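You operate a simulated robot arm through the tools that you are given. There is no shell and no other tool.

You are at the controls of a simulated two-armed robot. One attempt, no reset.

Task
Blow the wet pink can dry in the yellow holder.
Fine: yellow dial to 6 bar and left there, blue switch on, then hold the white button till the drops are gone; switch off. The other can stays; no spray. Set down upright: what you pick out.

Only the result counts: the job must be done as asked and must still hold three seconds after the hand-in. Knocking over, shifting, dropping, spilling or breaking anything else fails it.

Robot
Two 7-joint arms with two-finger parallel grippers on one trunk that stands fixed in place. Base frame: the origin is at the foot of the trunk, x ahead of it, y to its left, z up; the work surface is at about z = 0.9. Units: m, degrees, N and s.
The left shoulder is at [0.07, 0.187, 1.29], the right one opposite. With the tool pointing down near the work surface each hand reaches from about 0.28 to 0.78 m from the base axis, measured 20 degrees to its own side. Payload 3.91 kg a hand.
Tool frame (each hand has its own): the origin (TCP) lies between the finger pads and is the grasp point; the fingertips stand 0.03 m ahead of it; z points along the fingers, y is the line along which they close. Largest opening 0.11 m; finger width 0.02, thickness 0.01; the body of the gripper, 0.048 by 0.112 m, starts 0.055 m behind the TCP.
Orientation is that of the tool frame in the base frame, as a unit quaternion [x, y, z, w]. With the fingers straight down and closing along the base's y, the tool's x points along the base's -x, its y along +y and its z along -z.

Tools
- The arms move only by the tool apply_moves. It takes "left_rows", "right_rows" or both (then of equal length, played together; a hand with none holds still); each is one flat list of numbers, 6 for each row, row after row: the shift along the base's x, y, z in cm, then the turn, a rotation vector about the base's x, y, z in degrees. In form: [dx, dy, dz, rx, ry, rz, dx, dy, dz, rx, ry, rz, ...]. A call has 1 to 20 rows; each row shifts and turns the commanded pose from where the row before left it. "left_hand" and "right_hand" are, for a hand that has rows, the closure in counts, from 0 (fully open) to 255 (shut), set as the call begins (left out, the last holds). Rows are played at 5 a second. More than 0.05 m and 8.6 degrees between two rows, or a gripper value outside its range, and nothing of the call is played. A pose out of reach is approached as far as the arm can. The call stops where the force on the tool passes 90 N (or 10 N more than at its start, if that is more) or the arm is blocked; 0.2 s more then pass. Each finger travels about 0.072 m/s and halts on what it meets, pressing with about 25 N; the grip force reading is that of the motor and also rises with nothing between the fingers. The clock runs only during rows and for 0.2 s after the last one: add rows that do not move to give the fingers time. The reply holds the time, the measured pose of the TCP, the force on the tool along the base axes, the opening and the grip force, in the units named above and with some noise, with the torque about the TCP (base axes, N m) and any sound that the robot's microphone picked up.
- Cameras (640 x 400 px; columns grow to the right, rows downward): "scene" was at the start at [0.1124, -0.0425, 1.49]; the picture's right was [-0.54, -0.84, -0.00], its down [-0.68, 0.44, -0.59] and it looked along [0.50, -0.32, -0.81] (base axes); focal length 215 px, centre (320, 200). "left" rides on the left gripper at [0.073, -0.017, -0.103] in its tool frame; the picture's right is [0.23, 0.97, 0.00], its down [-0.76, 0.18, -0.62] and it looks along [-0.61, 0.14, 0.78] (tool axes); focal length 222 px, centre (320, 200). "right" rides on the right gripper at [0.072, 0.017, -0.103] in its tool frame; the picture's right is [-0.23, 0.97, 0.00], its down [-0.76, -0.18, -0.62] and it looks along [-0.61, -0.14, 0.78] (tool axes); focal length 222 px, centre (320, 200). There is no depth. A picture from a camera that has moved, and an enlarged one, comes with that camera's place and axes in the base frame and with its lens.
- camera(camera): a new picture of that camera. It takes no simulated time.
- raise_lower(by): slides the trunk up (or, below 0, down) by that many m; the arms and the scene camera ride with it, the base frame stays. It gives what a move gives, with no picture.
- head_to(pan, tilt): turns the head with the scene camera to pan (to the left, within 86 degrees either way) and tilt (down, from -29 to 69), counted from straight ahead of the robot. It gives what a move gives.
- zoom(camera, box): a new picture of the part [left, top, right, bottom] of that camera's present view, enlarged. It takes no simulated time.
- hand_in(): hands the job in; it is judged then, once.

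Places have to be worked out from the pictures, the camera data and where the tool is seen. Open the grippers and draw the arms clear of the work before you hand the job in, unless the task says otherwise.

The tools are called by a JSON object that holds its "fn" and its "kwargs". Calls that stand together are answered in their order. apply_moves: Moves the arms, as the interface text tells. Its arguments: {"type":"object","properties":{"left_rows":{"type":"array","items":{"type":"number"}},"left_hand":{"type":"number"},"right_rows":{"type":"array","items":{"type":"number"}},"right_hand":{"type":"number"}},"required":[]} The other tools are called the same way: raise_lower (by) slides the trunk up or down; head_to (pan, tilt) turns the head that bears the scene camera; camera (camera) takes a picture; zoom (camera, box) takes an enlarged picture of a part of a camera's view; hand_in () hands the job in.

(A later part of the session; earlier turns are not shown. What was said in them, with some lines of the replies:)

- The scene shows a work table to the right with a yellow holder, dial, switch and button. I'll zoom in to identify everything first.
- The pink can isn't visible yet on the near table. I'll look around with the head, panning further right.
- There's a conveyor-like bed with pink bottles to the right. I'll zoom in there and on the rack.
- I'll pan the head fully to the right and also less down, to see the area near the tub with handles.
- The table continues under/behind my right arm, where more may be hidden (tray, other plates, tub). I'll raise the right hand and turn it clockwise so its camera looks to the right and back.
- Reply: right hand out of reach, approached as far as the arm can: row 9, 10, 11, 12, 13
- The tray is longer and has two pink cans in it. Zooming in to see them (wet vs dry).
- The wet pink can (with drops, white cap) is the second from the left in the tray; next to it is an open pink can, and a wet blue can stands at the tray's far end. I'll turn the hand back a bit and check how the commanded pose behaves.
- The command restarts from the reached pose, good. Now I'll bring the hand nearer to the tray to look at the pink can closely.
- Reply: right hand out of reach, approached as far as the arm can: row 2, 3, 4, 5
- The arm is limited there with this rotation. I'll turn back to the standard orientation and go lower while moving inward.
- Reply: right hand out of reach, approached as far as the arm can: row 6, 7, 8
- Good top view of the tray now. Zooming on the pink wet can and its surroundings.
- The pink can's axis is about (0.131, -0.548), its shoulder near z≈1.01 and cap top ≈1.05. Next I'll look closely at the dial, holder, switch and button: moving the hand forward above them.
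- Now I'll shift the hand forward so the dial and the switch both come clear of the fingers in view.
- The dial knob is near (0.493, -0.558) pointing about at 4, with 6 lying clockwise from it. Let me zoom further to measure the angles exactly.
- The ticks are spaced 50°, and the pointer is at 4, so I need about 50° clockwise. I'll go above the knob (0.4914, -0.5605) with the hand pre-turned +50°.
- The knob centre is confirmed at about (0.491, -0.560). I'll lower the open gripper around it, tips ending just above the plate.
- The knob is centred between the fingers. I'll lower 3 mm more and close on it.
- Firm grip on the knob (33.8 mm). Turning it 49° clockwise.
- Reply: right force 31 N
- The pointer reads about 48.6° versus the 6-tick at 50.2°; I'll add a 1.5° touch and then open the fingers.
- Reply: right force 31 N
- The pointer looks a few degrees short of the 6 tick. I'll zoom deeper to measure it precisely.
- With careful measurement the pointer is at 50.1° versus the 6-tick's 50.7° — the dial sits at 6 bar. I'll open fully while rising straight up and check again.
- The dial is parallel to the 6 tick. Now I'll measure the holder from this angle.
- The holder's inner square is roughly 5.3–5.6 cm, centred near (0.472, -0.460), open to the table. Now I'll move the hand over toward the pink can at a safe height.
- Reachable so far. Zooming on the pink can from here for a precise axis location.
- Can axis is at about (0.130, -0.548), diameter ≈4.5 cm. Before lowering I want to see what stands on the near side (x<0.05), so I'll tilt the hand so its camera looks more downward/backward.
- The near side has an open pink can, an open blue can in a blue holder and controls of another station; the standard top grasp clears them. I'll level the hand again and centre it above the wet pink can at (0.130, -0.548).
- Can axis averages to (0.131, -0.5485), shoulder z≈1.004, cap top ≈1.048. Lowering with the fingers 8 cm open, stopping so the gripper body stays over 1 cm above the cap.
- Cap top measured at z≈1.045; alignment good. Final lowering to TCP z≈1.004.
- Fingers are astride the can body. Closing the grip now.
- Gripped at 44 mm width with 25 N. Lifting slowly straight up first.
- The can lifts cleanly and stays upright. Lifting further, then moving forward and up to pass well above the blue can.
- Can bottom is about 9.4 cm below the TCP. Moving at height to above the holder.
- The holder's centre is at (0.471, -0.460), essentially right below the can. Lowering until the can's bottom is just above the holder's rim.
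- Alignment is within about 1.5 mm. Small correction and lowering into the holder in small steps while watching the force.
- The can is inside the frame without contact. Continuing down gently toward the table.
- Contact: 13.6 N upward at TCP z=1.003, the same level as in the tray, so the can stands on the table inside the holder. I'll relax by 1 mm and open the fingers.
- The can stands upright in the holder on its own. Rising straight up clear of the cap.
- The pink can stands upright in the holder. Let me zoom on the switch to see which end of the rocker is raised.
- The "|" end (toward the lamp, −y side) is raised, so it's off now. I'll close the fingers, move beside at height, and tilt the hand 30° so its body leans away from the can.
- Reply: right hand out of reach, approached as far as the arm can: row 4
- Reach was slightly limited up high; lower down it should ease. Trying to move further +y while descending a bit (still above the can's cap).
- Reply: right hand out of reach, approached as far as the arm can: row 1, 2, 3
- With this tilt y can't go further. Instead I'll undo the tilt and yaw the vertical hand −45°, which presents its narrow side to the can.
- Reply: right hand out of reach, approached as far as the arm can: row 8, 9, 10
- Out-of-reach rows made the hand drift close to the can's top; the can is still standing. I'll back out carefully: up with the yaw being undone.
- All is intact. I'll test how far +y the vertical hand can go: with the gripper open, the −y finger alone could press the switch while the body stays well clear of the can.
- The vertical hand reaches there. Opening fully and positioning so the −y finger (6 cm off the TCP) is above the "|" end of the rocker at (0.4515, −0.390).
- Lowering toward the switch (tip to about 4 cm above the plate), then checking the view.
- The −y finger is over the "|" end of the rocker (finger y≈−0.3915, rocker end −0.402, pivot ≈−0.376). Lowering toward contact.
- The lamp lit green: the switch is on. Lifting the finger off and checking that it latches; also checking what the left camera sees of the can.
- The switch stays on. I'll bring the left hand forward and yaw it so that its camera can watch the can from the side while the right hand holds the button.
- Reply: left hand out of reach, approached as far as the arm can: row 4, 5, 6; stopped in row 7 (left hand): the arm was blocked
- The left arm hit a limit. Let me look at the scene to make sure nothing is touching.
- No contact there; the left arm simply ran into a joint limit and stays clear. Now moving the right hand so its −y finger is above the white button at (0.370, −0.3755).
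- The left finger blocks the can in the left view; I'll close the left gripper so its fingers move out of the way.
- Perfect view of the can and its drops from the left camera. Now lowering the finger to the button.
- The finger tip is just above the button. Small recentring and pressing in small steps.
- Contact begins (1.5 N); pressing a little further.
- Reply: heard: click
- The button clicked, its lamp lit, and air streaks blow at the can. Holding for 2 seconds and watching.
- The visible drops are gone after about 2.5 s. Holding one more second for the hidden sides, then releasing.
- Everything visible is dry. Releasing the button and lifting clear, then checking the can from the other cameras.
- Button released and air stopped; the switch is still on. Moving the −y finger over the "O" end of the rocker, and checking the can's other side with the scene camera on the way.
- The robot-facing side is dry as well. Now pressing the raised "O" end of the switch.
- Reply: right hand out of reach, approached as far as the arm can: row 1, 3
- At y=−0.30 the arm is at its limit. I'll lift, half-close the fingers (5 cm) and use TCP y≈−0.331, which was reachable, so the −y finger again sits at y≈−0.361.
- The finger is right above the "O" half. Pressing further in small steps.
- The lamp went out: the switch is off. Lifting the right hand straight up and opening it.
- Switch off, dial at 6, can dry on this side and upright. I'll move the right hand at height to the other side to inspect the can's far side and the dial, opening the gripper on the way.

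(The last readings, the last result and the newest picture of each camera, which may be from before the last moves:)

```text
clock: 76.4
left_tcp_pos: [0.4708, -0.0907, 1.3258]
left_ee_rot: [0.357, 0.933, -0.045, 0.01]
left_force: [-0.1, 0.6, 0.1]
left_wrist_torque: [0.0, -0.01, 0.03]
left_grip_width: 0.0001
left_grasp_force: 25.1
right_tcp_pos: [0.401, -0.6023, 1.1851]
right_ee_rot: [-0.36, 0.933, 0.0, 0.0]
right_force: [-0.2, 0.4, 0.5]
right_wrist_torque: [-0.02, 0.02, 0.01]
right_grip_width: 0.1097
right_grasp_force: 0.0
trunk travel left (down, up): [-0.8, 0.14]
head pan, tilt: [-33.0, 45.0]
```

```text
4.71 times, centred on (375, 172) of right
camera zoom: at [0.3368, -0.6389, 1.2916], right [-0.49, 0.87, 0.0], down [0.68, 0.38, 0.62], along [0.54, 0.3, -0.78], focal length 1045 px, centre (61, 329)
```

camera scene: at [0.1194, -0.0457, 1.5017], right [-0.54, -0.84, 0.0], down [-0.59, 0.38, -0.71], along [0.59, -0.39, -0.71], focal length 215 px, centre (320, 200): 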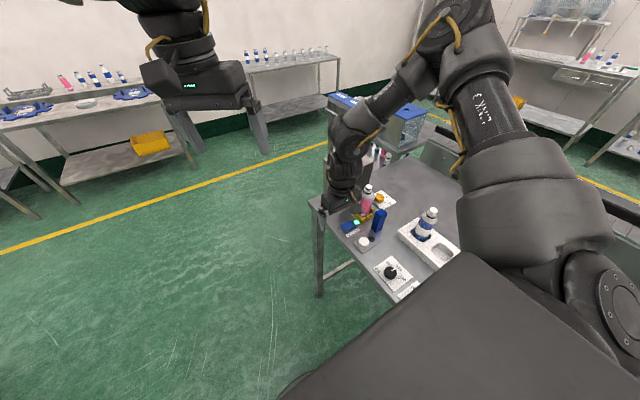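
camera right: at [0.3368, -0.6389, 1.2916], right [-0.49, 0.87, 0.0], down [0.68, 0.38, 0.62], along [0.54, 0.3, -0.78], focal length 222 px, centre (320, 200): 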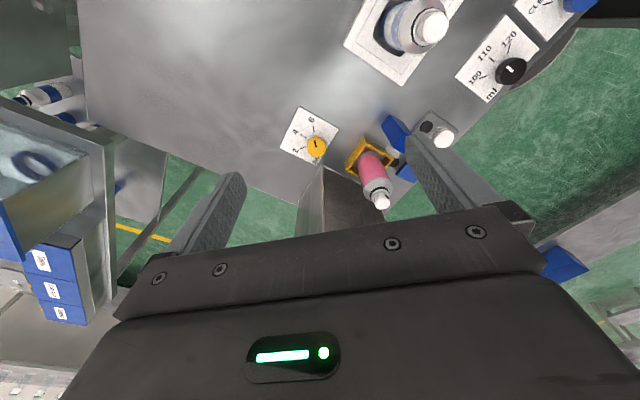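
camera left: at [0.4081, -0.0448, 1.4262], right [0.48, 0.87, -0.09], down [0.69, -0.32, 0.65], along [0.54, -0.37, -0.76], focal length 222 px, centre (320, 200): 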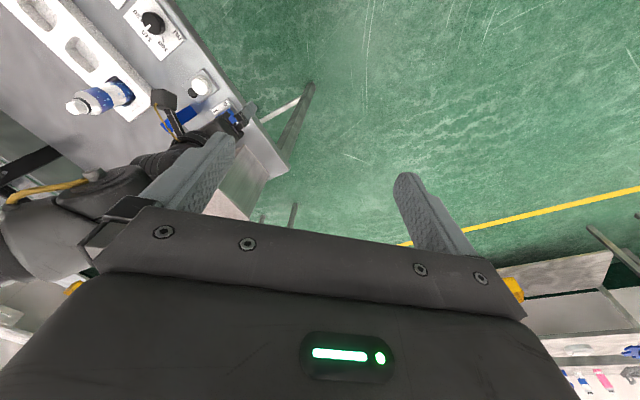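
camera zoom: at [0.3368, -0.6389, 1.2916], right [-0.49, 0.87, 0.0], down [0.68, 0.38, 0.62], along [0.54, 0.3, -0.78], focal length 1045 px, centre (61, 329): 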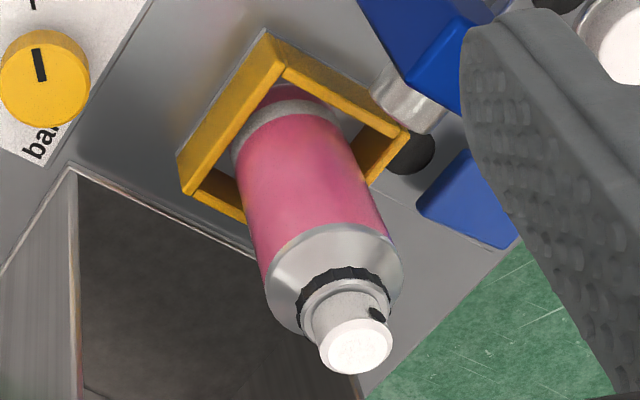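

The far side is dry too and the dial pointer matches 6. Now I'll draw both arms clear: right hand up and back, left hand back toward its start with its gripper open.

{"fn": "apply_moves", "kwargs": {"right_rows": [0, 0, 2, 0, 0, -7, 0, 0, 2, 0, 0, -7, 0, 0, 2, 0, 0, -7, 0, 1, 2, 0, 0, -7, 0, 1, 1, 0, 0, -7, 0, 1, 0, 0, 0, -7, 0, 0, 0, 0, 0, 0], "right_hand": 0, "left_rows": [-1.5, 1.5, -0.5, 0, 0, 6, -1.5, 1.5, -0.5, 0, 0, 6, -1.5, 1.5, -0.5, 0, 0, 6, -1.5, 1.5, -0.5, 0, 0, 6, -1.5, 1.5, -0.5, 0, 0, 6, -1, 1.5, -0.5, 0, 0, 6, 0, 0, 0, 0, 0, 0], "left_hand": 0}}

{"fn": "camera", "kwargs": {"camera": "scene"}}

{"fn": "zoom", "kwargs": {"camera": "scene", "box": [320, 150, 460, 270]}}

{"fn": "camera", "kwargs": {"camera": "right"}}

```text
clock: 78.0
left_tcp_pos: [0.3847, 0.0005, 1.2963]
left_ee_rot: [0.052, 0.998, -0.038, 0.022]
left_force: [0.7, -0.3, 0.2]
left_wrist_torque: [0.03, 0.02, 0.03]
left_grip_width: 0.1099
left_grasp_force: 0.1
right_tcp_pos: [0.4004, -0.5708, 1.2761]
right_ee_rot: [-0.001, 1.0, 0.001, -0.001]
right_force: [-0.7, -0.3, 0.4]
right_wrist_torque: [0.03, 0.0, -0.01]
right_grip_width: 0.11
right_grasp_force: 0.1
trunk travel left (down, up): [-0.8, 0.14]
head pan, tilt: [-33.0, 45.0]
```

```text
taken
camera scene: at [0.1191, -0.047, 1.5017], right [-0.54, -0.84, 0.0], down [-0.59, 0.39, -0.71], along [0.59, -0.38, -0.71], focal length 215 px, centre (320, 200)
```

scene: 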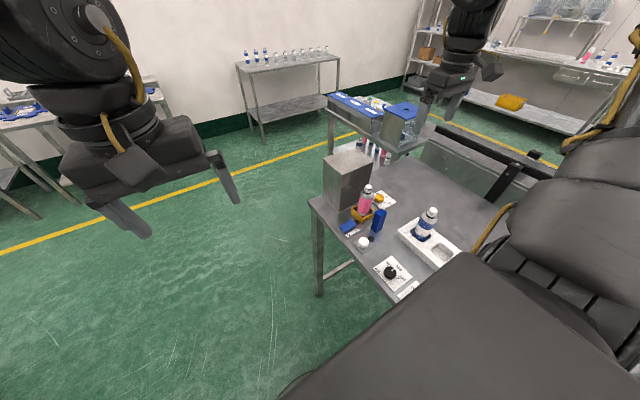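

```text
3.33 times, centred on (390, 210) of scene
camera zoom: at [0.1191, -0.047, 1.5017], right [-0.54, -0.84, 0.0], down [-0.59, 0.39, -0.71], along [0.59, -0.38, -0.71], focal length 716 px, centre (87, 167)
```

zoom: 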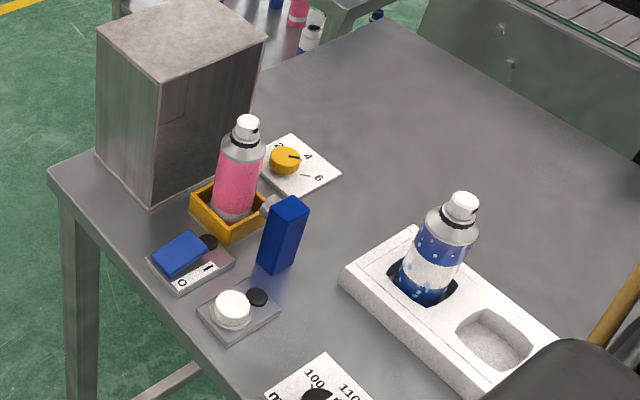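

```text
taken
camera right: at [0.3275, -0.5551, 1.3816], right [0.23, 0.97, 0.0], down [0.76, -0.18, 0.62], along [0.61, -0.14, -0.78], focal length 222 px, centre (320, 200)
```

right: 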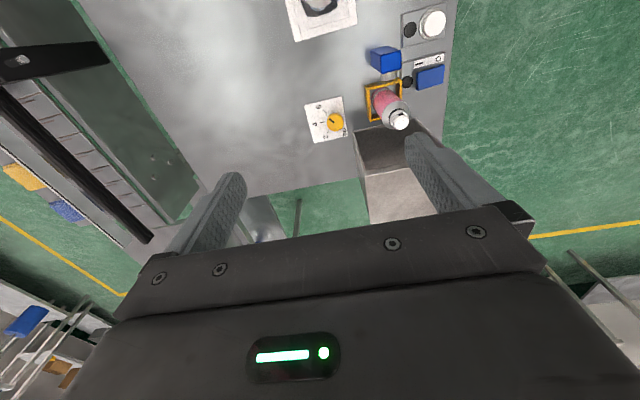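

The pink can is dry and stands upright in the yellow holder. The dial is at 6 bar, the switch is off with both lamps dark, the blue can hasn't moved, and both arms are clear with grippers open. Handing in.

{"fn": "hand_in", "kwargs": {}}

```text
The job is handed in.
```

The wet pink can is blown dry and standing upright in the yellow holder, and I have handed the job in. No verdict came back with the hand-in.

- **Dial:** I turned the yellow dial from 4 to 6 bar and left it there. Its pointer lines up with the 6 mark.
- **Drying:** I switched the blue switch on, then held the white button for about three and a half seconds. The drops I could see were gone after about two and a half. Pictures from three directions afterwards showed no drops on the can.
- **Switch:** The blue switch is off again, and both lamps are dark.
- **Cans:** I moved only the wet pink can. I gripped it by the body and did not press the cap. The wet blue can stayed in its slot in the tray.

The can is still in the holder. I read "set down upright" as satisfied there and did not return it to the tray. Both arms are drawn back with the grippers open.
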